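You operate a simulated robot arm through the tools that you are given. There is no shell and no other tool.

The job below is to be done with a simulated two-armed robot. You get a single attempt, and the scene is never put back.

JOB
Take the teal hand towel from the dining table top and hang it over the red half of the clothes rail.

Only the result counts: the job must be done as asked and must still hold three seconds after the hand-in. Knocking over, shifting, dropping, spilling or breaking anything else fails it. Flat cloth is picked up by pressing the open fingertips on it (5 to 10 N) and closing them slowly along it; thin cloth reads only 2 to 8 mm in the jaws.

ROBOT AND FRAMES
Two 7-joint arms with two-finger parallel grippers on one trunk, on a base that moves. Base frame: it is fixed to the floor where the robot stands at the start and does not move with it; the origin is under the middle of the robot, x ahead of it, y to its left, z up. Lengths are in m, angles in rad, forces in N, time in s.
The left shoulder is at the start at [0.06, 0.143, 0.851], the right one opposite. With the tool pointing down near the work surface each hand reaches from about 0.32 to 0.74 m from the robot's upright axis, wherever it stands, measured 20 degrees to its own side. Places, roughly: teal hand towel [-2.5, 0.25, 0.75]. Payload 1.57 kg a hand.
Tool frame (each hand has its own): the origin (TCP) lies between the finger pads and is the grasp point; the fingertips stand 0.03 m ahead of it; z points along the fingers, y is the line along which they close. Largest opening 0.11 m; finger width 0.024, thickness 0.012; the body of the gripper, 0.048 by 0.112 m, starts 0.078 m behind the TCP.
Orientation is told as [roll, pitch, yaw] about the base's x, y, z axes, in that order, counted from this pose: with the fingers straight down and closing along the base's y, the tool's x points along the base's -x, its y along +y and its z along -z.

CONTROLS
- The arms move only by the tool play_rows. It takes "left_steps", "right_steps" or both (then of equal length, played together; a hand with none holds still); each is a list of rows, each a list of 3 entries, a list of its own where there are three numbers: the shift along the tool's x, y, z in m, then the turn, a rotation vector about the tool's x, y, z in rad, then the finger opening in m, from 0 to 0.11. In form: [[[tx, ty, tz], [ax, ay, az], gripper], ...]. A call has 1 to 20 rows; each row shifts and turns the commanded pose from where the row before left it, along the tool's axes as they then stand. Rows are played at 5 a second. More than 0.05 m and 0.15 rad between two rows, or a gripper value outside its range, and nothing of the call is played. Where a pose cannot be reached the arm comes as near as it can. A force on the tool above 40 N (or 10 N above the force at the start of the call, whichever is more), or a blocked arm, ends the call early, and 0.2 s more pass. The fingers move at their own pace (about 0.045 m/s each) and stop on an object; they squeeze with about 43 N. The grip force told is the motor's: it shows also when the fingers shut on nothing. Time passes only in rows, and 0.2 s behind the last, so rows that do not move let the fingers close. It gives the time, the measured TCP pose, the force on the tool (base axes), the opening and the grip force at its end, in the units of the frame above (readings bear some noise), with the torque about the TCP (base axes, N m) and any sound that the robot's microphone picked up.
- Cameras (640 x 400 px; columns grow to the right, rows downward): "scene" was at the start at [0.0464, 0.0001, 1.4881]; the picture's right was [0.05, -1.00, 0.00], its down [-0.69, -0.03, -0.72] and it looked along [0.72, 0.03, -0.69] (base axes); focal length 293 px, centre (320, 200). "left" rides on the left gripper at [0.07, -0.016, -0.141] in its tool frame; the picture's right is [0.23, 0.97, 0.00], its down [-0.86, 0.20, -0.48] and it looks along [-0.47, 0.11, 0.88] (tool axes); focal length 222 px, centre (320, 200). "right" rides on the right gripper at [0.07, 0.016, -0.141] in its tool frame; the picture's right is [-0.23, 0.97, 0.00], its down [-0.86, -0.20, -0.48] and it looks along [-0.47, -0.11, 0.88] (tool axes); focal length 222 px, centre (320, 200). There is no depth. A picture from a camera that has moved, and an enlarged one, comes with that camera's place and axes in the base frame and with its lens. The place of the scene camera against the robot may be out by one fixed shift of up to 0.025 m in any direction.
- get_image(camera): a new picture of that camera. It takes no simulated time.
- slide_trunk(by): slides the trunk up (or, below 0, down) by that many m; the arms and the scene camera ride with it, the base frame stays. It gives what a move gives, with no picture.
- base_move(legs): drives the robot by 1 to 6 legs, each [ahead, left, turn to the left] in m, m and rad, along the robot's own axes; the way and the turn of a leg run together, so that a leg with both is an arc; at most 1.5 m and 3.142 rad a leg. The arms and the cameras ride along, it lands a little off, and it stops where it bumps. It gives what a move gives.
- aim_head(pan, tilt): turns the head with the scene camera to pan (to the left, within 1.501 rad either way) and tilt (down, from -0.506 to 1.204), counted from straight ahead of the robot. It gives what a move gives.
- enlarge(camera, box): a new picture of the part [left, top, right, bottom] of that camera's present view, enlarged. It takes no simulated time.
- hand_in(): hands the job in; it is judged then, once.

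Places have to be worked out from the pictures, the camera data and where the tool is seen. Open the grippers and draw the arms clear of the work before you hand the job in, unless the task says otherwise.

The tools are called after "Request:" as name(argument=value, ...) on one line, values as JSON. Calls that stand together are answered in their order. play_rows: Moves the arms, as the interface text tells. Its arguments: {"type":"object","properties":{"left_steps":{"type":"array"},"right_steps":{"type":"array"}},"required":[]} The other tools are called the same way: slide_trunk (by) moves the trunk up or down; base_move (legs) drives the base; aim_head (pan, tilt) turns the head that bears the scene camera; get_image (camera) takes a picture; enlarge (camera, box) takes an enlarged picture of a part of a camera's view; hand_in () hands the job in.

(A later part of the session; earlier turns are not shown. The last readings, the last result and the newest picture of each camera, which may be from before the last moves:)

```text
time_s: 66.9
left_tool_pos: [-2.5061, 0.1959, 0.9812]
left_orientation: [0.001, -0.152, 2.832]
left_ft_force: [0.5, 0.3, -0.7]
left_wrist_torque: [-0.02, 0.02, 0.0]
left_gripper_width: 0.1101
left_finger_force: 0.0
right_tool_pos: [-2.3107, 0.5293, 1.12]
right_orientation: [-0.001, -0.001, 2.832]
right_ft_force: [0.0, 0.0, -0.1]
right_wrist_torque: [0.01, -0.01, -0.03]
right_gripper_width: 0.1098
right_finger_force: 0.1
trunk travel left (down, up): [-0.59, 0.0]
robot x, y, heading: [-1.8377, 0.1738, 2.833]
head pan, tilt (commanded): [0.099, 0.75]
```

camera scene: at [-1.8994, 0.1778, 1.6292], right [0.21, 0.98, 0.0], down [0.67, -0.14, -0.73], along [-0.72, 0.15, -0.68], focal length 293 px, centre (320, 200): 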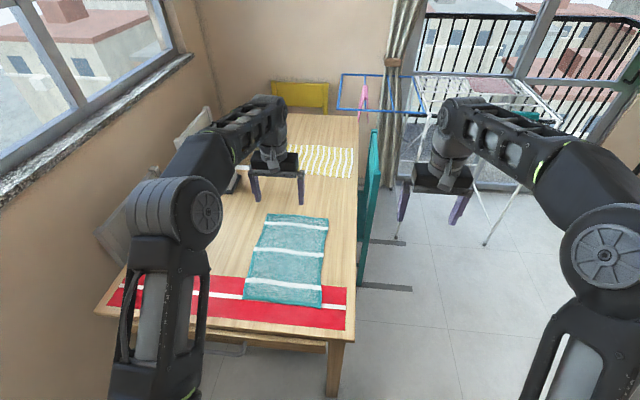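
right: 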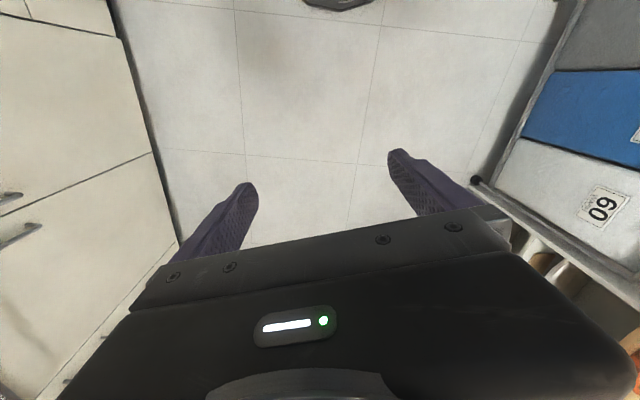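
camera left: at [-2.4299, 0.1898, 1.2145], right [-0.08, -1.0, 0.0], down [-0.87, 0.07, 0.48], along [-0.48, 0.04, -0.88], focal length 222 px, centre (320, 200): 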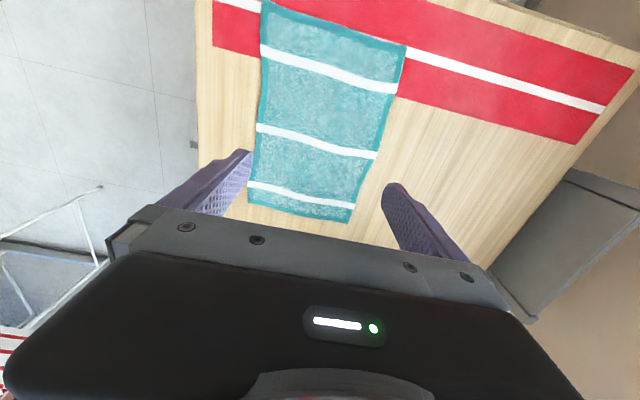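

The commanded pose follows the reached one. I move forward 0.14 m and down to hover about 4 cm above the towel's far part.

Request:
play_rows(left_steps=[[[-0.0235, -0.001, 0.034], [0, 0, 0], 0.11], [[-0.0235, -0.001, 0.034], [0, 0, 0], 0.11], [[-0.0235, -0.001, 0.034], [0, 0, 0], 0.11], [[-0.0235, -0.001, 0.034], [0, 0, 0], 0.11], [[-0.0235, -0.001, 0.034], [0, 0, 0], 0.11], [[0, 0, 0], [0, 0, 0], 0.11], [[0, 0, 0], [0, 0, 0], 0.11]])

Request:
get_image(camera="left")

Request:
get_image(camera="scene")

```text
time_s: 68.5
left_tool_pos: [-2.5942, 0.2281, 0.8304]
left_orientation: [0.0, -0.152, 2.833]
left_ft_force: [-0.5, -0.8, 0.0]
left_wrist_torque: [0.01, 0.01, 0.02]
left_gripper_width: 0.11
left_finger_force: 0.2
left hand out of reach, approached as far as the arm can: row 4, 5
right_tool_pos: [-2.311, 0.53, 1.1193]
right_orientation: [0.001, 0.001, 2.831]
right_ft_force: [0.4, -0.9, 0.0]
right_wrist_torque: [-0.04, 0.02, -0.03]
right_gripper_width: 0.1102
right_finger_force: 0.1
trunk travel left (down, up): [-0.59, 0.0]
robot x, y, heading: [-1.8425, 0.1755, 2.831]
head pan, tilt (commanded): [0.099, 0.75]
```

```text
taken
camera left: at [-2.5026, 0.2158, 0.9603], right [-0.08, -1.0, -0.03], down [-0.8, 0.05, 0.6], along [-0.6, 0.08, -0.8], focal length 222 px, centre (320, 200)
```

left: 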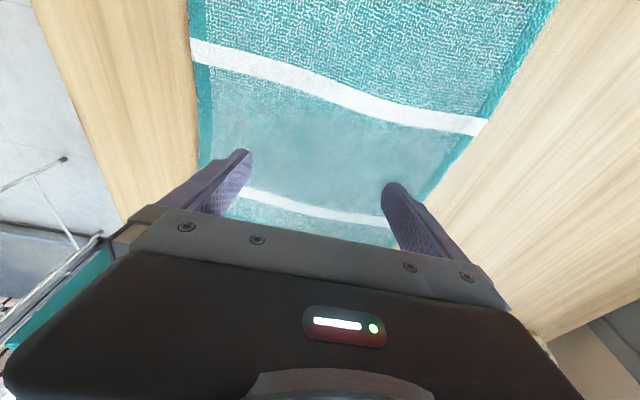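

```text
taken
camera scene: at [-1.8995, 0.1776, 1.6292], right [0.21, 0.98, 0.0], down [0.67, -0.14, -0.73], along [-0.72, 0.15, -0.68], focal length 293 px, centre (320, 200)
```

scene: 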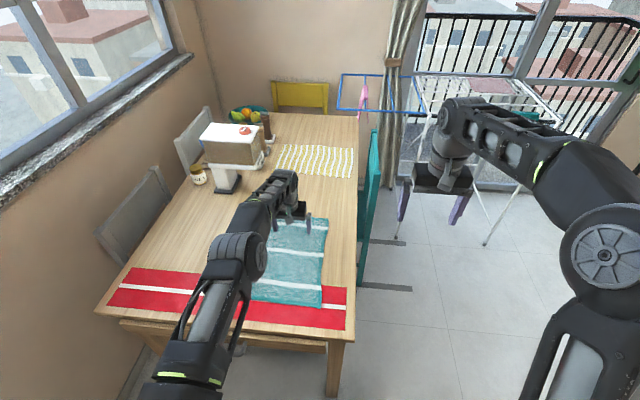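

The reach limit is here, with the tips about 0.12 m from the towel's far edge and centred across its width; this pinch point suits the drape well (0.12 flap, 0.25 tail). I lower toward the cloth gently.

Request:
play_rows(left_steps=[[[0.0015, 0, 0.0099], [0, 0, 0], 0.11], [[0.0015, 0, 0.0099], [0, 0, 0], 0.11], [[0.0015, 0, 0.0099], [0, 0, 0], 0.11], [[0, 0, 0], [0, 0, 0], 0.11]])

Request:
get_image(camera="left")

```text
time_s: 69.5
left_tool_pos: [-2.5931, 0.2273, 0.7996]
left_orientation: [0.0, -0.152, 2.833]
left_ft_force: [0.2, 0.6, 0.7]
left_wrist_torque: [0.01, -0.01, 0.0]
left_gripper_width: 0.1097
left_finger_force: 0.2
right_tool_pos: [-2.312, 0.5285, 1.1188]
right_orientation: [0.0, 0.0, 2.832]
right_ft_force: [1.0, -0.1, 0.2]
right_wrist_torque: [-0.02, 0.0, 0.01]
right_gripper_width: 0.1098
right_finger_force: 0.0
trunk travel left (down, up): [-0.59, 0.0]
robot x, y, heading: [-1.8395, 0.1746, 2.834]
head pan, tilt (commanded): [0.099, 0.75]
```

```text
taken
camera left: at [-2.5027, 0.2151, 0.9302], right [-0.08, -1.0, -0.03], down [-0.8, 0.05, 0.6], along [-0.6, 0.08, -0.8], focal length 222 px, centre (320, 200)
```

left: 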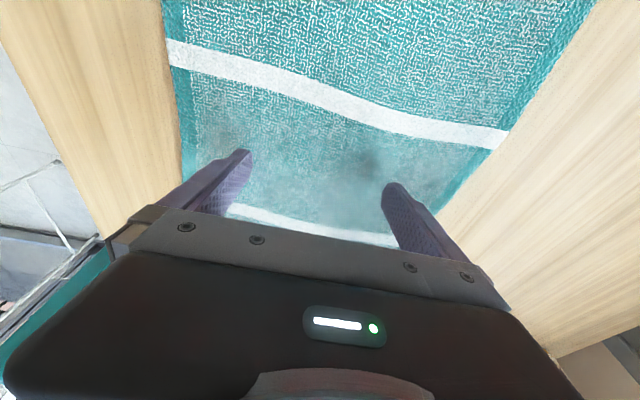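

The tips are at about z 0.77 with shadows close beneath. I go down in 2 mm steps and watch the force.

Request:
play_rows(left_steps=[[[0.0003, 0, 0.002], [0, 0, 0], 0.11], [[0.0003, 0, 0.002], [0, 0, 0], 0.11], [[0.0003, 0, 0.002], [0, 0, 0], 0.11], [[0.0003, 0, 0.002], [0, 0, 0], 0.11], [[0.0003, 0, 0.002], [0, 0, 0], 0.11], [[0, 0, 0], [0, 0, 0], 0.11]])

```text
time_s: 70.9
left_tool_pos: [-2.5933, 0.2268, 0.7897]
left_orientation: [0.0, -0.153, 2.832]
left_ft_force: [-0.8, -0.2, -0.6]
left_wrist_torque: [0.03, -0.01, -0.02]
left_gripper_width: 0.11
left_finger_force: 0.1
right_tool_pos: [-2.3112, 0.529, 1.1195]
right_orientation: [0.002, 0.0, 2.832]
right_ft_force: [0.0, 0.4, 0.1]
right_wrist_torque: [0.0, -0.02, 0.01]
right_gripper_width: 0.1101
right_finger_force: 0.1
trunk travel left (down, up): [-0.59, 0.0]
robot x, y, heading: [-1.841, 0.1745, 2.84]
head pan, tilt (commanded): [0.099, 0.75]
```

No contact yet at TCP z 0.790. I continue downward in 2 mm steps.

Request:
play_rows(left_steps=[[[0.0003, 0, 0.002], [0, 0, 0], 0.11], [[0.0003, 0, 0.002], [0, 0, 0], 0.11], [[0.0003, 0, 0.002], [0, 0, 0], 0.11], [[0, 0, 0], [0, 0, 0], 0.11]])

```text
time_s: 71.9
left_tool_pos: [-2.594, 0.2278, 0.7849]
left_orientation: [-0.001, -0.155, 2.833]
left_ft_force: [-1.5, 0.3, 3.5]
left_wrist_torque: [0.03, -0.01, 0.02]
left_gripper_width: 0.1102
left_finger_force: 0.0
right_tool_pos: [-2.3111, 0.5292, 1.1188]
right_orientation: [0.0, 0.0, 2.834]
right_ft_force: [0.3, -0.1, 0.1]
right_wrist_torque: [0.01, 0.03, -0.01]
right_gripper_width: 0.1102
right_finger_force: 0.1
trunk travel left (down, up): [-0.59, 0.0]
robot x, y, heading: [-1.8384, 0.1738, 2.826]
head pan, tilt (commanded): [0.099, 0.75]
```

Contact: 3.5 N upward. One more 1.3 mm step should bring about 7 N.

Request:
play_rows(left_steps=[[[0.0002, 0, 0.0013], [0, 0, 0], 0.11], [[0, 0, 0], [0, 0, 0], 0.11]])

```text
time_s: 72.5
left_tool_pos: [-2.5925, 0.2286, 0.7838]
left_orientation: [-0.001, -0.154, 2.833]
left_ft_force: [-1.8, 1.3, 7.7]
left_wrist_torque: [0.13, 0.01, 0.0]
left_gripper_width: 0.1098
left_finger_force: 0.0
right_tool_pos: [-2.3114, 0.5294, 1.1191]
right_orientation: [0.001, 0.001, 2.833]
right_ft_force: [0.3, 0.0, -0.3]
right_wrist_torque: [0.0, 0.0, 0.01]
right_gripper_width: 0.1101
right_finger_force: 0.1
trunk travel left (down, up): [-0.59, 0.0]
robot x, y, heading: [-1.8408, 0.1719, 2.832]
head pan, tilt (commanded): [0.099, 0.75]
```

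7.7 N pressing. Now I close the fingers slowly along the cloth, first half-way.

Request:
play_rows(left_steps=[[[0, 0, 0], [0, 0, 0], 0.102], [[0, 0, 0], [0, 0, 0], 0.094], [[0, 0, 0], [0, 0, 0], 0.086], [[0, 0, 0], [0, 0, 0], 0.078], [[0, 0, 0], [0, 0, 0], 0.07], [[0, 0, 0], [0, 0, 0], 0.062]])

Request:
get_image(camera="left")

```text
time_s: 73.9
left_tool_pos: [-2.5908, 0.227, 0.7844]
left_orientation: [0.0, -0.154, 2.833]
left_ft_force: [-0.2, -0.4, 10.4]
left_wrist_torque: [0.07, -0.08, -0.02]
left_gripper_width: 0.0599
left_finger_force: 0.1
right_tool_pos: [-2.3093, 0.5279, 1.1202]
right_orientation: [0.0, 0.002, 2.834]
right_ft_force: [-0.6, 0.2, 0.0]
right_wrist_torque: [-0.03, 0.0, 0.0]
right_gripper_width: 0.11
right_finger_force: 0.0
trunk travel left (down, up): [-0.59, 0.0]
robot x, y, heading: [-1.8402, 0.1738, 2.835]
head pan, tilt (commanded): [0.099, 0.75]
```

```text
taken
camera left: at [-2.5003, 0.2144, 0.914], right [-0.08, -1.0, -0.03], down [-0.8, 0.05, 0.6], along [-0.6, 0.08, -0.8], focal length 222 px, centre (320, 200)
```

left: 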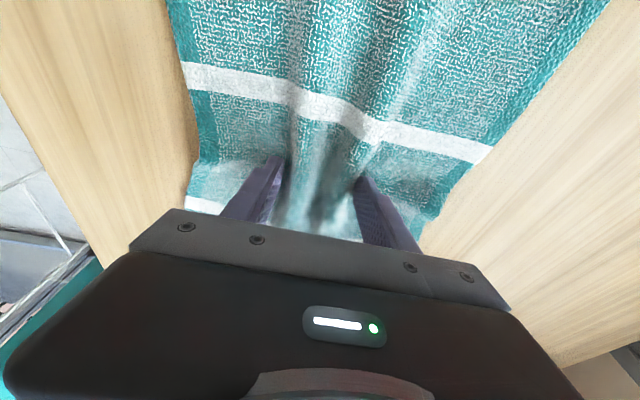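

The cloth is bunching up into a ridge between the fingers; force 10 N, so I ease up half a millimetre and close fully.

Request:
play_rows(left_steps=[[[0, 0, -0.0006], [0, 0, 0], 0.054], [[0, 0, 0], [0, 0, 0], 0.046], [[0, 0, 0], [0, 0, 0], 0.038], [[0, 0, 0], [0, 0, 0], 0.03], [[0, 0, 0], [0, 0, 0], 0.022], [[0, 0, 0], [0, 0, 0], 0.014], [[0, 0, 0], [0, 0, 0], 0.007], [[0, 0, 0], [0, 0, 0], 0.0], [[0, 0, 0], [0, 0, 0], 0.0], [[0, 0, 0], [0, 0, 0], 0.0]])

Request:
get_image(camera="left")

```text
time_s: 76.1
left_tool_pos: [-2.5908, 0.2262, 0.7838]
left_orientation: [-0.001, -0.155, 2.832]
left_ft_force: [0.3, 1.2, 11.2]
left_wrist_torque: [0.05, -0.09, 0.02]
left_gripper_width: 0.0092
left_finger_force: 27.9
right_tool_pos: [-2.309, 0.53, 1.1213]
right_orientation: [0.0, -0.002, 2.832]
right_ft_force: [0.4, 0.5, 0.6]
right_wrist_torque: [0.0, 0.0, 0.0]
right_gripper_width: 0.11
right_finger_force: 0.1
trunk travel left (down, up): [-0.59, 0.0]
robot x, y, heading: [-1.8406, 0.1736, 2.832]
head pan, tilt (commanded): [0.099, 0.75]
```

```text
taken
camera left: at [-2.5002, 0.2146, 0.914], right [-0.08, -1.0, -0.03], down [-0.8, 0.04, 0.6], along [-0.6, 0.08, -0.8], focal length 222 px, centre (320, 200)
```

left: 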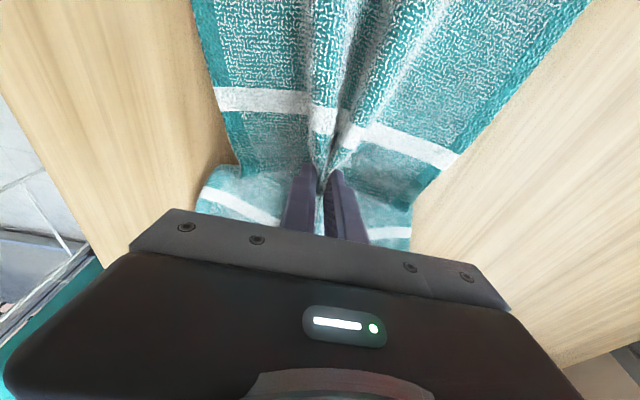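

The jaws hold a 9 mm fold with full grip. I lift slowly a few centimetres and look.

Request:
play_rows(left_steps=[[[0, 0, 0], [0, 0, 0], 0.0], [[0, 0, 0], [0, 0, 0], 0.0], [[-0.0015, 0, -0.0099], [0, 0, 0], 0.0], [[-0.0023, 0, -0.0148], [0, 0, 0], 0.0], [[0.0068, 0, -0.0213], [0, 0, 0], 0.0], [[0.0068, 0, -0.0213], [0, 0, 0], 0.0], [[0, 0, 0], [0, 0, 0], 0.0]])

Request:
get_image(camera="left")

Request:
get_image(camera="scene")

```text
time_s: 77.7
left_tool_pos: [-2.5765, 0.2217, 0.8489]
left_orientation: [0.001, -0.152, 2.831]
left_ft_force: [-0.1, -0.1, -0.7]
left_wrist_torque: [0.01, 0.01, 0.06]
left_gripper_width: 0.0089
left_finger_force: 27.7
right_tool_pos: [-2.3119, 0.5294, 1.1193]
right_orientation: [0.0, 0.001, 2.832]
right_ft_force: [0.6, -0.1, -0.1]
right_wrist_torque: [-0.01, 0.01, 0.05]
right_gripper_width: 0.11
right_finger_force: 0.1
trunk travel left (down, up): [-0.59, 0.0]
robot x, y, heading: [-1.8423, 0.1739, 2.836]
head pan, tilt (commanded): [0.099, 0.75]
```

```text
taken
camera left: at [-2.4852, 0.2088, 0.9783], right [-0.08, -1.0, -0.03], down [-0.8, 0.05, 0.6], along [-0.6, 0.08, -0.8], focal length 222 px, centre (320, 200)
```

left: 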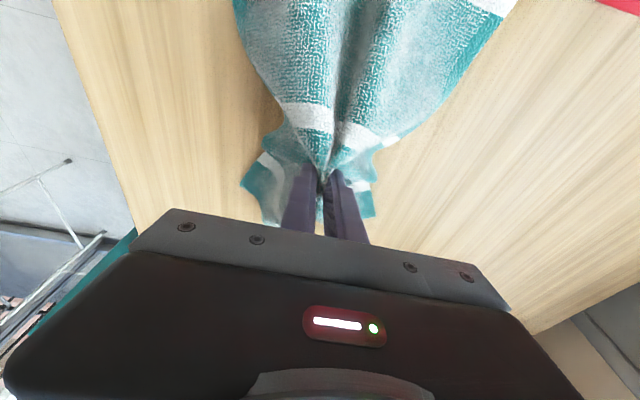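

```text
taken
camera scene: at [-1.8995, 0.1776, 1.6292], right [0.21, 0.98, 0.0], down [0.67, -0.14, -0.73], along [-0.71, 0.15, -0.68], focal length 293 px, centre (320, 200)
```

scene: 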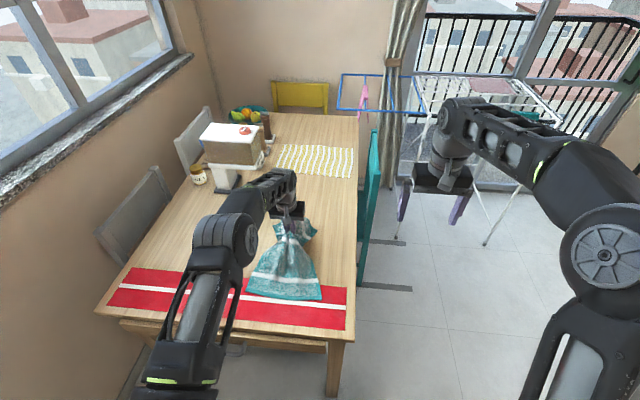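

The towel is held with the short flap on the far side and the tail toward me. I keep lifting while drawing the hand back.

Request:
play_rows(left_steps=[[[0.0172, 0, -0.033], [0, 0, 0], 0.0], [[0.0172, 0, -0.033], [0, 0, 0], 0.0], [[0.0172, 0, -0.033], [0, 0, 0], 0.0], [[0.0172, 0, -0.033], [0, 0, 0], 0.0], [[0.0172, 0, -0.033], [0, 0, 0], 0.0], [[0.0172, 0, -0.033], [0, 0, 0], 0.0], [[0.0172, 0, -0.033], [0, 0, 0], 0.0], [[0.0172, 0, -0.033], [0, 0, 0], 0.0], [[0.0172, 0, -0.033], [0, 0, 0], 0.0], [[0, 0, 0], [0, 0, 0], 0.0], [[0, 0, 0], [0, 0, 0], 0.0]])

Request:
get_image(camera="left")

Request:
get_image(camera="scene")

```text
time_s: 80.1
left_tool_pos: [-2.3868, 0.1624, 1.1194]
left_orientation: [-0.001, -0.151, 2.834]
left_ft_force: [-0.5, -1.1, -1.0]
left_wrist_torque: [0.02, 0.02, 0.04]
left_gripper_width: 0.0089
left_finger_force: 27.7
right_tool_pos: [-2.3103, 0.5288, 1.1197]
right_orientation: [0.001, 0.0, 2.833]
right_ft_force: [0.9, 0.8, 0.5]
right_wrist_torque: [0.02, 0.02, 0.01]
right_gripper_width: 0.1099
right_finger_force: 0.1
trunk travel left (down, up): [-0.59, 0.0]
robot x, y, heading: [-1.8409, 0.1723, 2.835]
head pan, tilt (commanded): [0.099, 0.75]
```

```text
taken
camera left: at [-2.2946, 0.1491, 1.2485], right [-0.08, -1.0, -0.03], down [-0.8, 0.05, 0.6], along [-0.6, 0.08, -0.8], focal length 222 px, centre (320, 200)
```

left: 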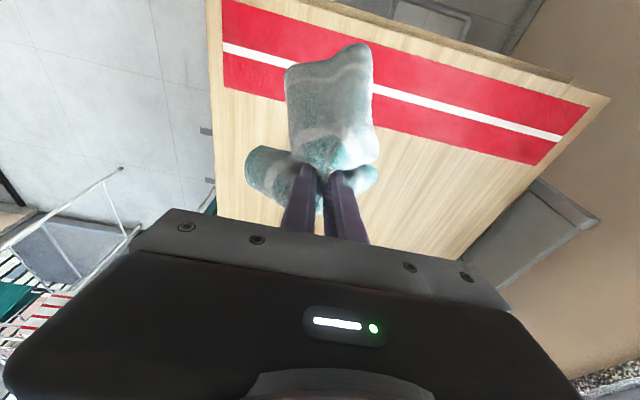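

```text
taken
camera scene: at [-1.8987, 0.1774, 1.6292], right [0.21, 0.98, 0.0], down [0.67, -0.14, -0.73], along [-0.72, 0.15, -0.68], focal length 293 px, centre (320, 200)
```

scene: 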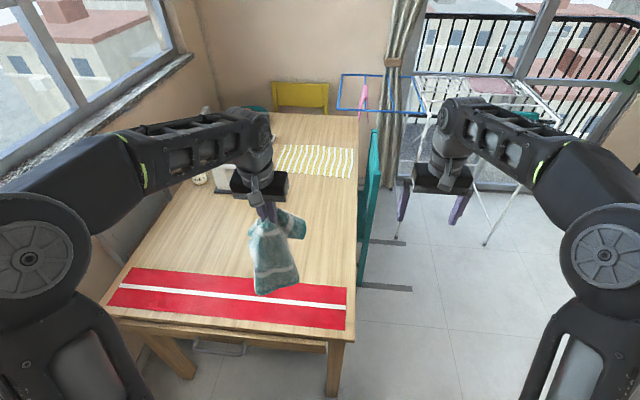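

The towel hangs free and the runner has stayed in place. I drive back the known way to the front of the rack.

Request:
base_move(legs=[[-0.1, 0, 0], [0, -0.42, 0], [0.55, -0.4, 0], [0, -1.0, 0]])

Request:
aim_head(pan=0.0, tilt=0.4)

Request:
get_image(camera="scene")

Request:
get_image(camera="left")

```text
time_s: 91.6
left_tool_pos: [-2.2486, 2.0397, 1.1186]
left_orientation: [0.0, -0.152, 2.826]
left_ft_force: [0.1, -1.0, -1.4]
left_wrist_torque: [0.02, -0.01, 0.05]
left_gripper_width: 0.0091
left_finger_force: 27.1
right_tool_pos: [-2.1713, 2.407, 1.1201]
right_orientation: [0.001, 0.0, 2.826]
right_ft_force: [0.9, 0.5, -0.6]
right_wrist_torque: [0.01, 0.01, 0.0]
right_gripper_width: 0.11
right_finger_force: 0.1
trunk travel left (down, up): [-0.59, 0.0]
robot x, y, heading: [-1.705, 2.0486, 2.823]
head pan, tilt (commanded): [0.099, 0.75]
```

```text
time_s: 92.4
left_tool_pos: [-2.2497, 2.0399, 1.1183]
left_orientation: [-0.001, -0.152, 2.826]
left_ft_force: [0.6, 0.4, -0.7]
left_wrist_torque: [-0.01, -0.01, 0.02]
left_gripper_width: 0.0091
left_finger_force: 27.3
right_tool_pos: [-2.1707, 2.4068, 1.1187]
right_orientation: [-0.001, -0.001, 2.827]
right_ft_force: [-0.1, -0.1, -0.4]
right_wrist_torque: [0.03, 0.01, -0.01]
right_gripper_width: 0.1099
right_finger_force: 0.1
trunk travel left (down, up): [-0.59, 0.0]
robot x, y, heading: [-1.7032, 2.0479, 2.823]
head pan, tilt (commanded): [0.0, 0.4]
```

```text
taken
camera scene: at [-1.7684, 2.0636, 1.6602], right [0.31, 0.95, 0.0], down [0.37, -0.12, -0.92], along [-0.88, 0.29, -0.39], focal length 293 px, centre (320, 200)
```

scene: 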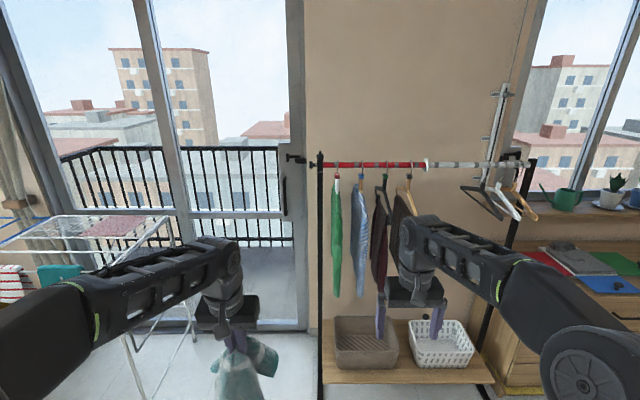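

```text
taken
camera left: at [-2.1574, 2.0267, 1.2482], right [-0.09, -1.0, -0.03], down [-0.8, 0.05, 0.6], along [-0.6, 0.08, -0.8], focal length 222 px, centre (320, 200)
```

left: 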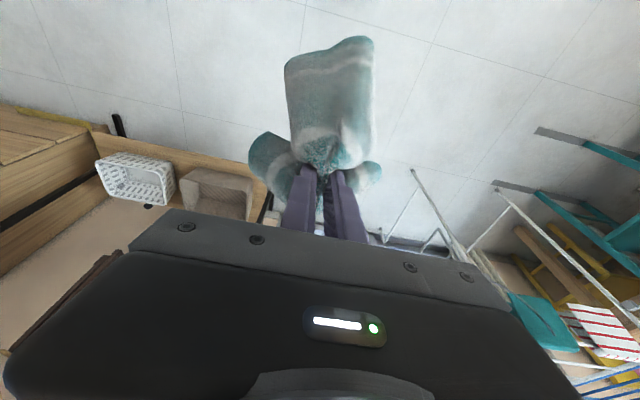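

The towel still hangs in the left hand and the rack is straight ahead. I raise the left hand to the carry pose (60° tilt, z≈1.46) and draw the right hand back and down out of the way.

Request:
play_rows(left_steps=[[[-0.004, 0, -0.0378], [0, -0.1, 0], 0.0], [[-0.0077, 0, -0.0372], [0, -0.1, 0], 0.0], [[-0.0114, 0, -0.0363], [0, -0.1, 0], 0.0], [[-0.015, 0, -0.035], [0, -0.1, 0], 0.0], [[-0.0184, 0, -0.0333], [0, -0.1, 0], 0.0], [[-0.0216, 0, -0.0313], [0, -0.1, 0], 0.0], [[-0.0246, 0, -0.029], [0, -0.1, 0], 0.0], [[-0.0274, 0, -0.0264], [0, -0.1, 0], 0.0], [[-0.0299, 0, -0.0235], [0, -0.1, 0], 0.0], [[0, 0, 0], [0, 0, 0], 0.0], [[0, 0, 0], [0, 0, 0], 0.0]], right_steps=[[[0.04, 0, 0.02], [0, 0, 0], 0.09], [[0.04, 0, 0.02], [0, 0, 0], 0.07], [[0.04, 0, 0.02], [0, 0, 0], 0.05], [[0.04, 0, 0.02], [0, 0, 0], 0.03], [[0.03, 0, 0.02], [0, 0, 0], 0.02], [[0, 0, 0.02], [0, 0, 0], 0.02], [[0, 0, 0.0], [0, 0, 0], 0.02], [[0, 0, 0], [0, 0, 0], 0.02], [[0, 0, 0], [0, 0, 0], 0.02], [[0, 0, 0], [0, 0, 0], 0.02], [[0, 0, 0], [0, 0, 0], 0.02]])

Request:
get_image(camera="scene")

Request:
get_image(camera="left")

Request:
get_image(camera="right")

```text
time_s: 94.8
left_tool_pos: [-2.2325, 2.0352, 1.461]
left_orientation: [0.001, -1.053, 2.827]
left_ft_force: [0.6, 0.2, -0.1]
left_wrist_torque: [0.02, 0.0, 0.0]
left_gripper_width: 0.0089
left_finger_force: 27.8
right_tool_pos: [-1.9896, 2.3488, 0.9985]
right_orientation: [0.001, 0.0, 2.827]
right_ft_force: [0.6, 0.2, -0.2]
right_wrist_torque: [-0.01, 0.01, 0.02]
right_gripper_width: 0.0199
right_finger_force: 0.1
trunk travel left (down, up): [-0.59, 0.0]
robot x, y, heading: [-1.7015, 2.0463, 2.82]
head pan, tilt (commanded): [0.0, 0.4]
```

```text
taken
camera scene: at [-1.768, 2.0635, 1.6603], right [0.31, 0.95, 0.0], down [0.37, -0.12, -0.92], along [-0.88, 0.29, -0.39], focal length 293 px, centre (320, 200)
```

scene: 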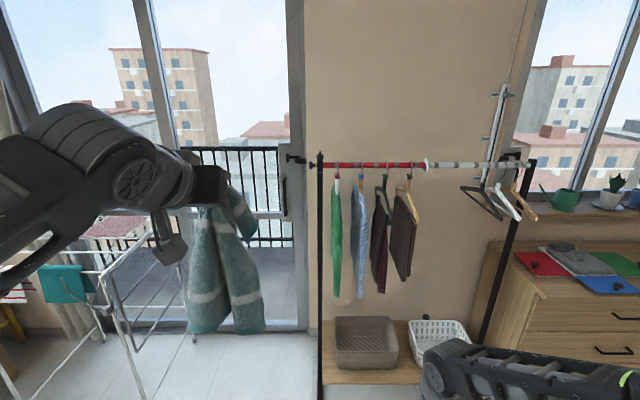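

```text
taken
camera left: at [-2.0772, 2.0009, 1.4708], right [-0.19, -0.96, -0.2], down [-0.07, -0.19, 0.98], along [-0.98, 0.2, -0.03], focal length 222 px, centre (320, 200)
```

left: 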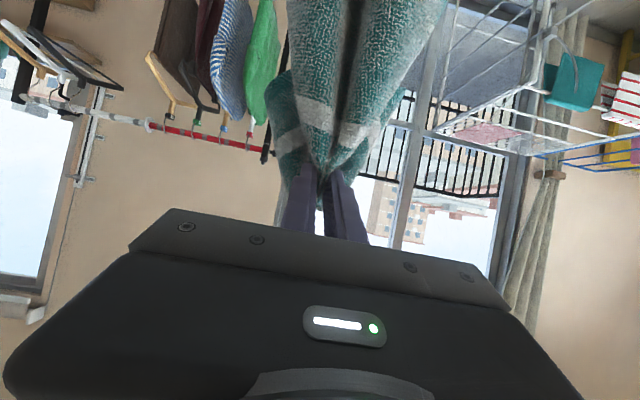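

```text
taken
camera right: at [-1.9291, 2.3123, 1.1404], right [-0.52, -0.86, 0.0], down [-0.75, 0.45, 0.48], along [-0.41, 0.25, -0.88], focal length 222 px, centre (320, 200)
```

right: 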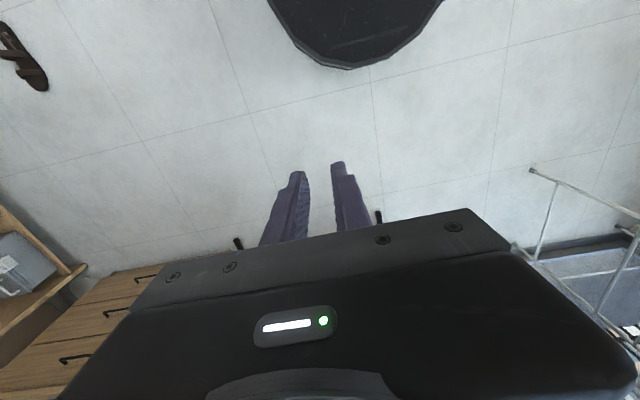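

The carry pose is reached and the towel's bottom hangs at about z 1.19, above the hangers' shoulders. I strafe right 0.40 m to line the hand up with the 42–40 slot.

Request:
base_move(legs=[[0, -0.4, 0.003]])

Request:
get_image(camera="scene")

```text
time_s: 97.0
left_tool_pos: [-2.1463, 2.3804, 1.459]
left_orientation: [0.004, -1.05, 2.738]
left_ft_force: [0.8, 0.0, 0.2]
left_wrist_torque: [-0.03, -0.04, 0.2]
left_gripper_width: 0.009
left_finger_force: 28.3
right_tool_pos: [-1.8781, 2.6707, 0.9991]
right_orientation: [0.002, 0.001, 2.74]
right_ft_force: [0.3, 0.3, -0.4]
right_wrist_torque: [-0.04, 0.03, 0.02]
right_gripper_width: 0.0201
right_finger_force: 0.1
trunk travel left (down, up): [-0.59, 0.0]
robot x, y, heading: [-1.615, 2.3458, 2.737]
head pan, tilt (commanded): [0.0, 0.4]
stopped in leg 1: the robot was blocked; the commanded pose is now the measured one
```

```text
taken
camera scene: at [-1.6807, 2.369, 1.6603], right [0.39, 0.92, 0.0], down [0.36, -0.15, -0.92], along [-0.85, 0.36, -0.39], focal length 293 px, centre (320, 200)
```

scene: 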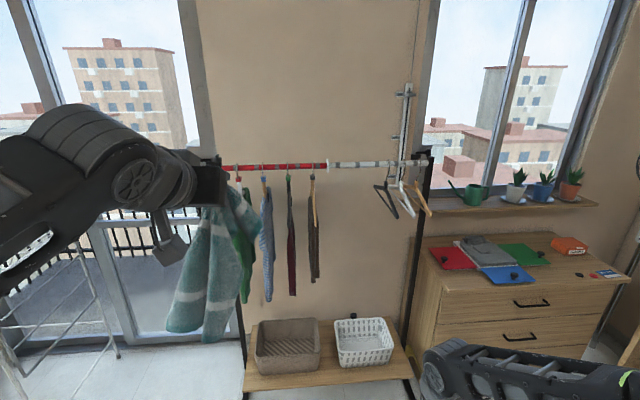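

The strafe was blocked and turned me a bit: something at my right rear, likely the blue suitcase. I look there before moving again.

Request:
aim_head(pan=-1.5, tilt=1.1)

Request:
get_image(camera="scene")

```text
time_s: 98.6
left_tool_pos: [-2.1476, 2.3786, 1.4589]
left_orientation: [0.001, -1.052, 2.742]
left_ft_force: [0.3, -0.7, -0.4]
left_wrist_torque: [0.01, -0.04, 0.1]
left_gripper_width: 0.0089
left_finger_force: 27.6
right_tool_pos: [-1.8787, 2.6699, 0.9984]
right_orientation: [0.001, -0.001, 2.741]
right_ft_force: [0.7, 0.5, -0.1]
right_wrist_torque: [-0.04, -0.04, -0.02]
right_gripper_width: 0.0199
right_finger_force: 0.0
trunk travel left (down, up): [-0.59, 0.0]
robot x, y, heading: [-1.6193, 2.3467, 2.741]
head pan, tilt (commanded): [-1.499, 1.1]
```

```text
taken
camera scene: at [-1.5763, 2.3909, 1.6035], right [0.95, -0.32, 0.0], down [-0.29, -0.84, -0.45], along [0.15, 0.43, -0.89], focal length 293 px, centre (320, 200)
```

scene: 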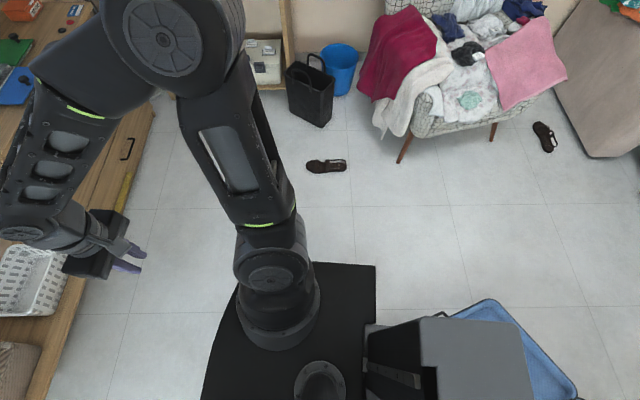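

The blue suitcase stands right behind my base. I enlarge that area to judge whether I touched it and whether it moved.

Request:
enlarge(camera="scene", box=[340, 250, 640, 400])

Request:
aim_head(pan=-1.5, tilt=0.7)

Request:
get_image(camera="scene")

Request:
aim_head(pan=1.5, tilt=0.9)

Request:
get_image(camera="scene")

```text
2.13 times, centred on (490, 325) of scene
camera zoom: at [-1.5763, 2.3909, 1.6035], right [0.95, -0.32, 0.0], down [-0.29, -0.84, -0.45], along [0.15, 0.43, -0.89], focal length 625 px, centre (-43, -67)
```

zoom: 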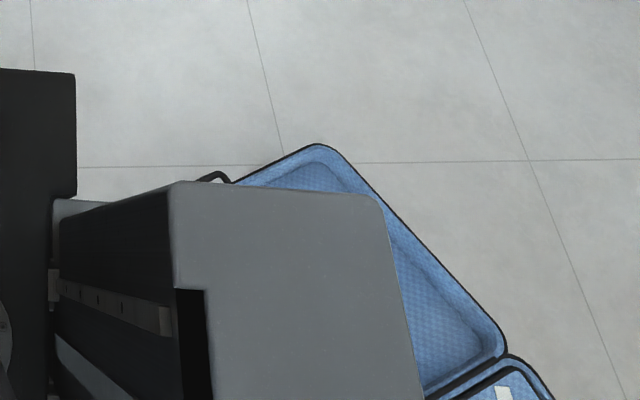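

```text
time_s: 99.5
left_tool_pos: [-2.1471, 2.3793, 1.4593]
left_orientation: [0.001, -1.05, 2.74]
left_ft_force: [-0.5, -1.0, -0.1]
left_wrist_torque: [0.0, -0.01, 0.12]
left_gripper_width: 0.0089
left_finger_force: 26.6
right_tool_pos: [-1.8781, 2.6693, 0.9988]
right_orientation: [0.0, -0.001, 2.742]
right_ft_force: [-0.1, -0.2, -0.7]
right_wrist_torque: [-0.01, -0.01, -0.01]
right_gripper_width: 0.0197
right_finger_force: 0.1
trunk travel left (down, up): [-0.59, 0.0]
robot x, y, heading: [-1.6179, 2.3499, 2.735]
head pan, tilt (commanded): [-1.499, 0.7]
```

```text
taken
camera scene: at [-1.5692, 2.4114, 1.6334], right [0.95, -0.32, 0.0], down [-0.21, -0.61, -0.76], along [0.25, 0.72, -0.64], focal length 293 px, centre (320, 200)
```

scene: 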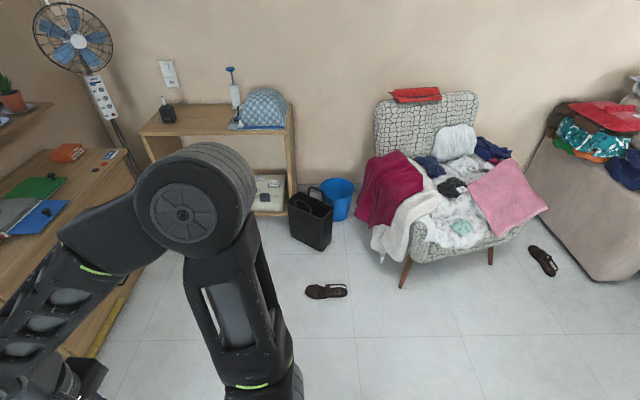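

```text
time_s: 102.1
left_tool_pos: [-2.149, 2.378, 1.4586]
left_orientation: [0.0, -1.051, 2.743]
left_ft_force: [0.3, 0.6, -0.8]
left_wrist_torque: [-0.02, -0.04, 0.12]
left_gripper_width: 0.009
left_finger_force: 27.5
right_tool_pos: [-1.8795, 2.6708, 0.9988]
right_orientation: [-0.001, -0.001, 2.742]
right_ft_force: [0.3, 1.4, -0.4]
right_wrist_torque: [0.0, 0.0, -0.01]
right_gripper_width: 0.02
right_finger_force: 0.0
trunk travel left (down, up): [-0.59, 0.0]
robot x, y, heading: [-1.6144, 2.3437, 2.742]
head pan, tilt (commanded): [1.499, 0.901]
```

```text
taken
camera scene: at [-1.6312, 2.2639, 1.6173], right [-0.89, 0.46, 0.0], down [0.36, 0.7, -0.62], along [-0.28, -0.55, -0.78], focal length 293 px, centre (320, 200)
```

scene: 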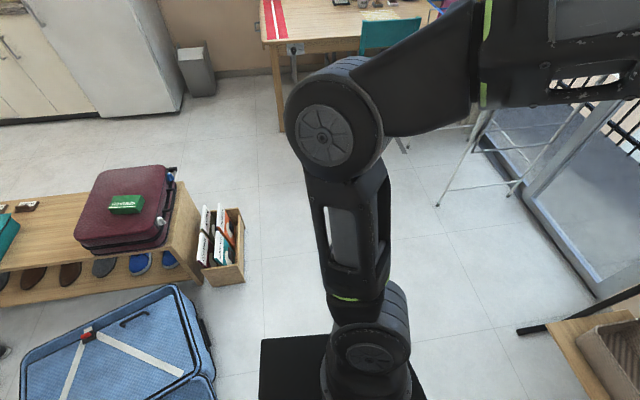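

The suitcase lies flat behind me and seems essentially where it was (the handle and corner match the earlier views within error); my base's rear edge grazed its corner. I drive straight ahead away from it, then turn back to heading 2.826.

Request:
base_move(legs=[[0.25, 0, 0], [0, 0, 0.084]])

Request:
aim_head(pan=-1.5, tilt=1.1)

Request:
get_image(camera="scene")

Request:
aim_head(pan=0.0, tilt=0.5)

Request:
get_image(camera="scene")

```text
time_s: 104.4
left_tool_pos: [-2.3784, 2.4302, 1.4598]
left_orientation: [0.002, -1.051, 2.827]
left_ft_force: [0.5, 0.3, -1.3]
left_wrist_torque: [-0.03, -0.02, -0.08]
left_gripper_width: 0.0086
left_finger_force: 27.5
right_tool_pos: [-2.1351, 2.7438, 0.9991]
right_orientation: [-0.001, 0.0, 2.827]
right_ft_force: [0.2, -0.3, -0.1]
right_wrist_torque: [0.01, 0.0, 0.03]
right_gripper_width: 0.02
right_finger_force: 0.2
trunk travel left (down, up): [-0.59, 0.0]
robot x, y, heading: [-1.8467, 2.4441, 2.826]
head pan, tilt (commanded): [1.499, 0.901]
```

```text
time_s: 107.0
left_tool_pos: [-2.3781, 2.4309, 1.4588]
left_orientation: [0.002, -1.05, 2.825]
left_ft_force: [-0.1, -0.1, -0.3]
left_wrist_torque: [0.01, -0.04, -0.06]
left_gripper_width: 0.0088
left_finger_force: 27.3
right_tool_pos: [-2.1347, 2.7441, 0.9992]
right_orientation: [0.001, -0.001, 2.826]
right_ft_force: [0.0, -0.1, -0.1]
right_wrist_torque: [0.0, 0.02, 0.05]
right_gripper_width: 0.0198
right_finger_force: 0.1
trunk travel left (down, up): [-0.59, 0.0]
robot x, y, heading: [-1.8481, 2.4442, 2.822]
head pan, tilt (commanded): [-1.499, 1.1]
```

```text
taken
camera scene: at [-1.8096, 2.492, 1.6035], right [0.97, -0.24, 0.0], down [-0.22, -0.86, -0.45], along [0.11, 0.44, -0.89], focal length 293 px, centre (320, 200)
```

scene: 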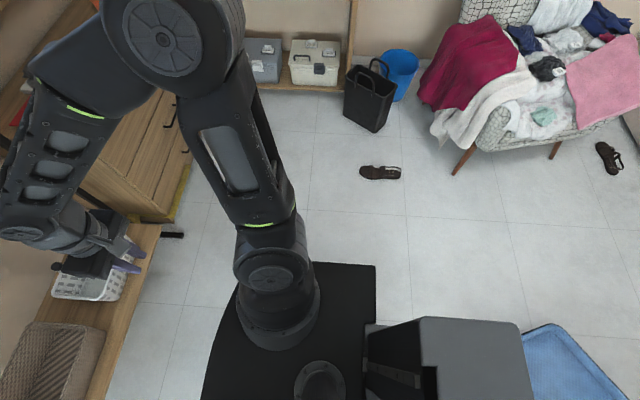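

```text
time_s: 108.6
left_tool_pos: [-2.3766, 2.4309, 1.4586]
left_orientation: [0.001, -1.049, 2.825]
left_ft_force: [-0.2, -0.8, -0.3]
left_wrist_torque: [-0.01, -0.03, -0.05]
left_gripper_width: 0.0087
left_finger_force: 27.4
right_tool_pos: [-2.135, 2.7454, 0.9991]
right_orientation: [0.0, 0.0, 2.827]
right_ft_force: [0.5, -0.6, -0.2]
right_wrist_torque: [0.02, 0.0, 0.0]
right_gripper_width: 0.0199
right_finger_force: 0.0
trunk travel left (down, up): [-0.59, 0.0]
robot x, y, heading: [-1.8478, 2.4444, 2.825]
head pan, tilt (commanded): [0.0, 0.499]
```

```text
taken
camera scene: at [-1.9114, 2.4591, 1.6511], right [0.31, 0.95, 0.0], down [0.46, -0.15, -0.88], along [-0.83, 0.27, -0.48], focal length 293 px, centre (320, 200)
```

scene: 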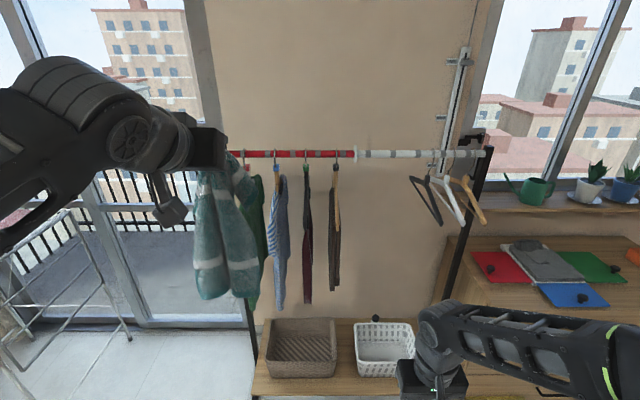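

I am clear of the suitcase and aligned again; the slot is now about 0.07 m to the right of the hand's line and the rail 1.0 m ahead. Before approaching I check the right arm's elbow, which could get near the empty hangers.

Request:
aim_head(pan=-0.6, tilt=0.75)

Request:
get_image(camera="scene")

```text
time_s: 109.6
left_tool_pos: [-2.3786, 2.4315, 1.4595]
left_orientation: [0.002, -1.05, 2.825]
left_ft_force: [-0.3, -1.0, 0.5]
left_wrist_torque: [0.01, -0.01, -0.05]
left_gripper_width: 0.0086
left_finger_force: 28.0
right_tool_pos: [-2.1349, 2.745, 0.9987]
right_orientation: [-0.002, 0.0, 2.826]
right_ft_force: [-0.8, -0.7, 0.3]
right_wrist_torque: [-0.03, -0.03, 0.0]
right_gripper_width: 0.02
right_finger_force: 0.1
trunk travel left (down, up): [-0.59, 0.0]
robot x, y, heading: [-1.8492, 2.4447, 2.824]
head pan, tilt (commanded): [-0.6, 0.75]
```

```text
taken
camera scene: at [-1.8754, 2.4965, 1.6292], right [0.79, 0.61, 0.0], down [0.42, -0.54, -0.73], along [-0.45, 0.58, -0.68], focal length 293 px, centre (320, 200)
```

scene: 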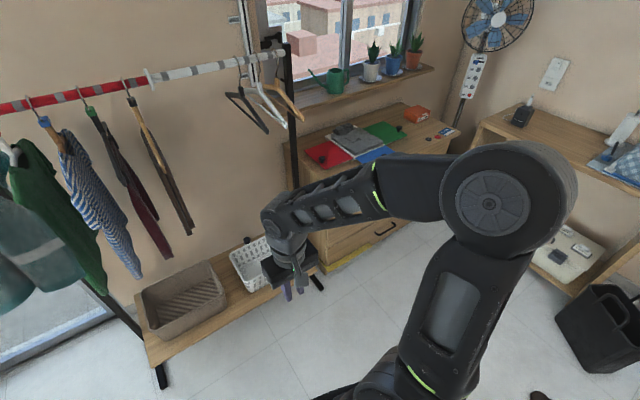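

The elbow stays well back at about f 0.18, so it is clear of the hangers. I enlarge the hanging towel to see its flap and tail.

Request:
aim_head(pan=0.3, tilt=0.45)

Request:
enlarge(camera="scene", box=[200, 100, 440, 330])

Request:
get_image(camera="left")

```text
time_s: 110.8
left_tool_pos: [-2.3783, 2.4312, 1.4593]
left_orientation: [0.001, -1.051, 2.826]
left_ft_force: [0.5, -0.6, -0.7]
left_wrist_torque: [0.0, -0.02, -0.07]
left_gripper_width: 0.0086
left_finger_force: 27.8
right_tool_pos: [-2.1347, 2.7444, 1.0005]
right_orientation: [-0.001, 0.002, 2.826]
right_ft_force: [-0.1, 0.9, 0.8]
right_wrist_torque: [-0.02, 0.02, 0.02]
right_gripper_width: 0.0202
right_finger_force: 0.0
trunk travel left (down, up): [-0.59, 0.0]
robot x, y, heading: [-1.8509, 2.4446, 2.828]
head pan, tilt (commanded): [0.3, 0.45]
```

```text
1.74 times, centred on (320, 215) of scene
camera zoom: at [-1.9168, 2.4323, 1.6556], right [0.02, 1.0, 0.0], down [0.44, -0.01, -0.9], along [-0.9, 0.02, -0.44], focal length 509 px, centre (320, 174)
```

zoom: 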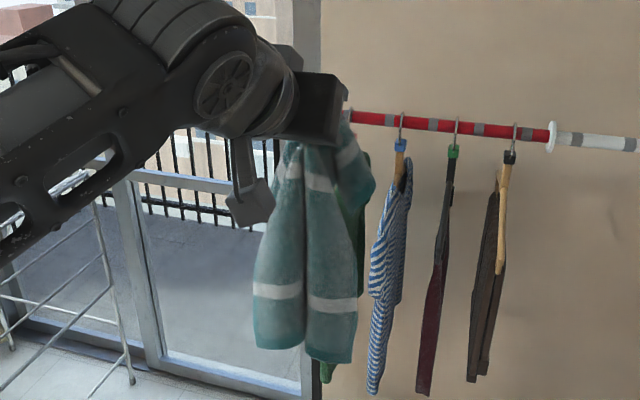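

```text
taken
camera left: at [-2.223, 2.3971, 1.47], right [-0.19, -0.96, -0.2], down [-0.07, -0.19, 0.98], along [-0.98, 0.2, -0.03], focal length 222 px, centre (320, 200)
```

left: 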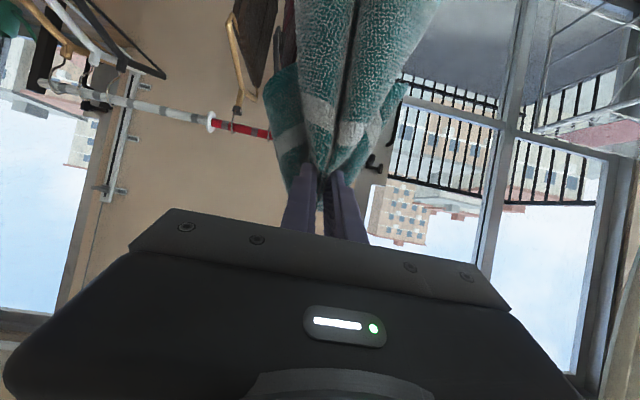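

The tail bottom is near z 1.175 and the flap bottom near 1.34, good for going over the rail. I strafe 0.072 m right and drive 0.25 m ahead first.

Request:
base_move(legs=[[0, -0.072, 0], [0.25, 0, 0]])

Request:
aim_head(pan=0.0, tilt=0.55)

Request:
get_image(camera="scene")

Request:
get_image(camera="left")

Request:
get_image(camera="right")

```text
time_s: 113.2
left_tool_pos: [-2.5953, 2.577, 1.4596]
left_orientation: [0.001, -1.05, 2.828]
left_ft_force: [-1.3, 0.0, 0.1]
left_wrist_torque: [0.01, -0.01, -0.06]
left_gripper_width: 0.0089
left_finger_force: 27.4
right_tool_pos: [-2.3513, 2.8919, 0.9998]
right_orientation: [0.0, 0.001, 2.827]
right_ft_force: [-0.6, 1.1, -0.3]
right_wrist_torque: [0.01, -0.01, -0.03]
right_gripper_width: 0.02
right_finger_force: 0.0
trunk travel left (down, up): [-0.59, 0.0]
robot x, y, heading: [-2.0623, 2.5851, 2.827]
head pan, tilt (commanded): [0.3, 0.45]
```

```text
time_s: 114.0
left_tool_pos: [-2.5941, 2.5778, 1.459]
left_orientation: [0.0, -1.051, 2.828]
left_ft_force: [0.7, -1.0, -0.4]
left_wrist_torque: [-0.02, -0.02, -0.06]
left_gripper_width: 0.0086
left_finger_force: 28.3
right_tool_pos: [-2.35, 2.891, 0.9979]
right_orientation: [0.001, -0.002, 2.828]
right_ft_force: [-1.0, 0.3, 0.1]
right_wrist_torque: [-0.04, 0.03, -0.01]
right_gripper_width: 0.02
right_finger_force: 0.1
trunk travel left (down, up): [-0.59, 0.0]
robot x, y, heading: [-2.0667, 2.5908, 2.822]
head pan, tilt (commanded): [0.0, 0.55]
```

```text
taken
camera scene: at [-2.1264, 2.6052, 1.6466], right [0.31, 0.95, 0.0], down [0.5, -0.16, -0.85], along [-0.81, 0.26, -0.52], focal length 293 px, centre (320, 200)
```

scene: 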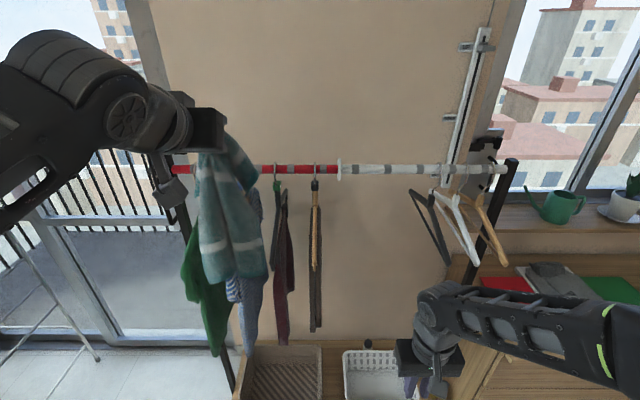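

```text
taken
camera left: at [-2.439, 2.5434, 1.47], right [-0.19, -0.96, -0.2], down [-0.07, -0.19, 0.98], along [-0.98, 0.2, -0.03], focal length 222 px, centre (320, 200)
```

left: 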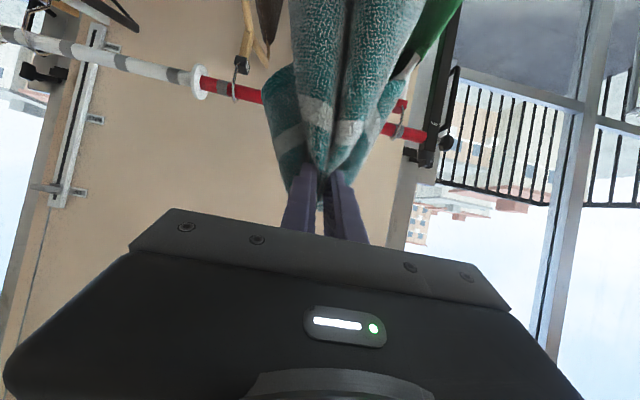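

```text
taken
camera right: at [-2.2901, 2.8547, 1.1404], right [-0.52, -0.86, 0.0], down [-0.75, 0.45, 0.48], along [-0.41, 0.25, -0.88], focal length 222 px, centre (320, 200)
```

right: 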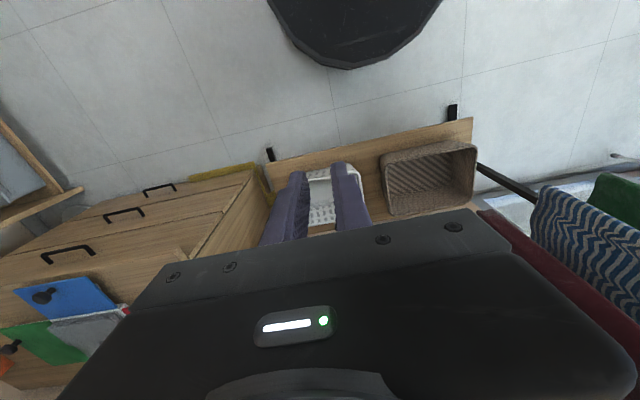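

Hand and slot are aligned within a few millimetres; rack feet and shelf leave about 0.1 m to my base. I drive the last 0.16 m ahead.

Request:
base_move(legs=[[0.16, 0, 0]])

Request:
get_image(camera="scene")

Request:
get_image(camera="left")

Request:
get_image(camera="right")

```text
time_s: 115.5
left_tool_pos: [-2.7477, 2.6283, 1.4603]
left_orientation: [0.0, -1.049, 2.827]
left_ft_force: [-0.6, 0.4, -1.0]
left_wrist_torque: [-0.02, -0.01, -0.06]
left_gripper_width: 0.0086
left_finger_force: 27.9
right_tool_pos: [-2.5036, 2.9409, 0.9986]
right_orientation: [0.0, 0.002, 2.825]
right_ft_force: [0.5, 0.5, 0.2]
right_wrist_torque: [-0.02, -0.05, -0.01]
right_gripper_width: 0.0198
right_finger_force: 0.0
trunk travel left (down, up): [-0.59, 0.0]
robot x, y, heading: [-2.2157, 2.6412, 2.825]
head pan, tilt (commanded): [0.0, 0.55]
```

```text
taken
camera scene: at [-2.2795, 2.6553, 1.6465], right [0.31, 0.95, 0.0], down [0.5, -0.16, -0.85], along [-0.81, 0.27, -0.52], focal length 293 px, centre (320, 200)
```

scene: 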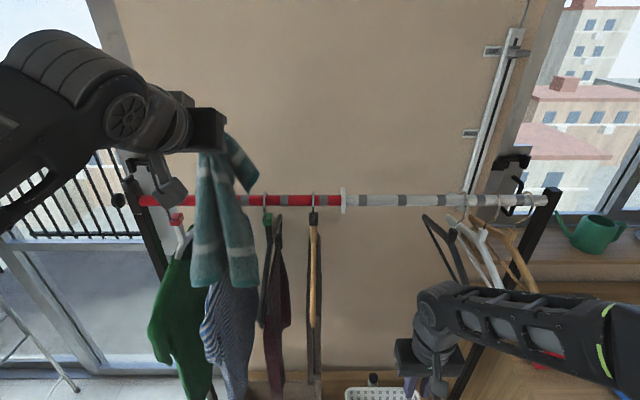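

```text
taken
camera left: at [-2.592, 2.5936, 1.4696], right [-0.19, -0.96, -0.2], down [-0.07, -0.19, 0.98], along [-0.98, 0.2, -0.03], focal length 222 px, centre (320, 200)
```

left: 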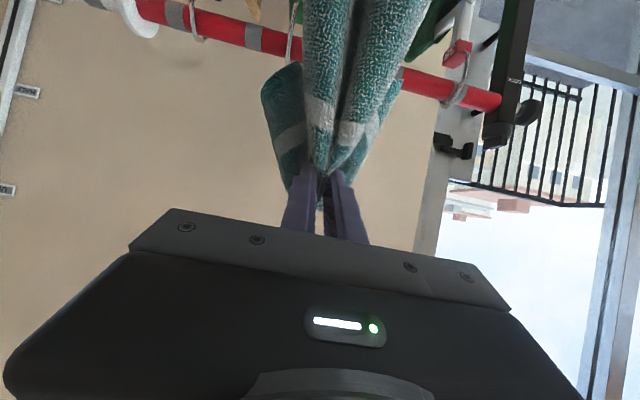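

```text
taken
camera right: at [-2.4426, 2.9047, 1.14], right [-0.52, -0.86, 0.0], down [-0.75, 0.46, 0.48], along [-0.41, 0.25, -0.88], focal length 222 px, centre (320, 200)
```

right: 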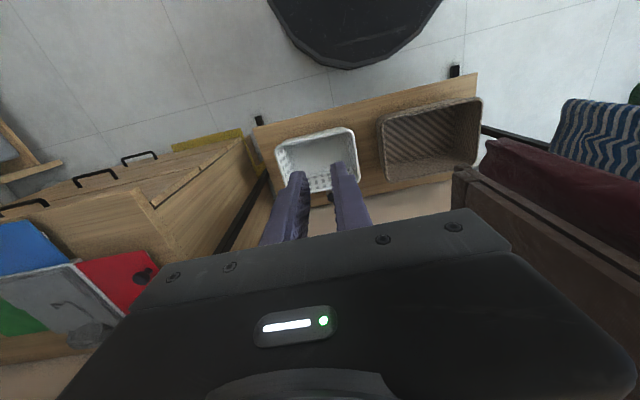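

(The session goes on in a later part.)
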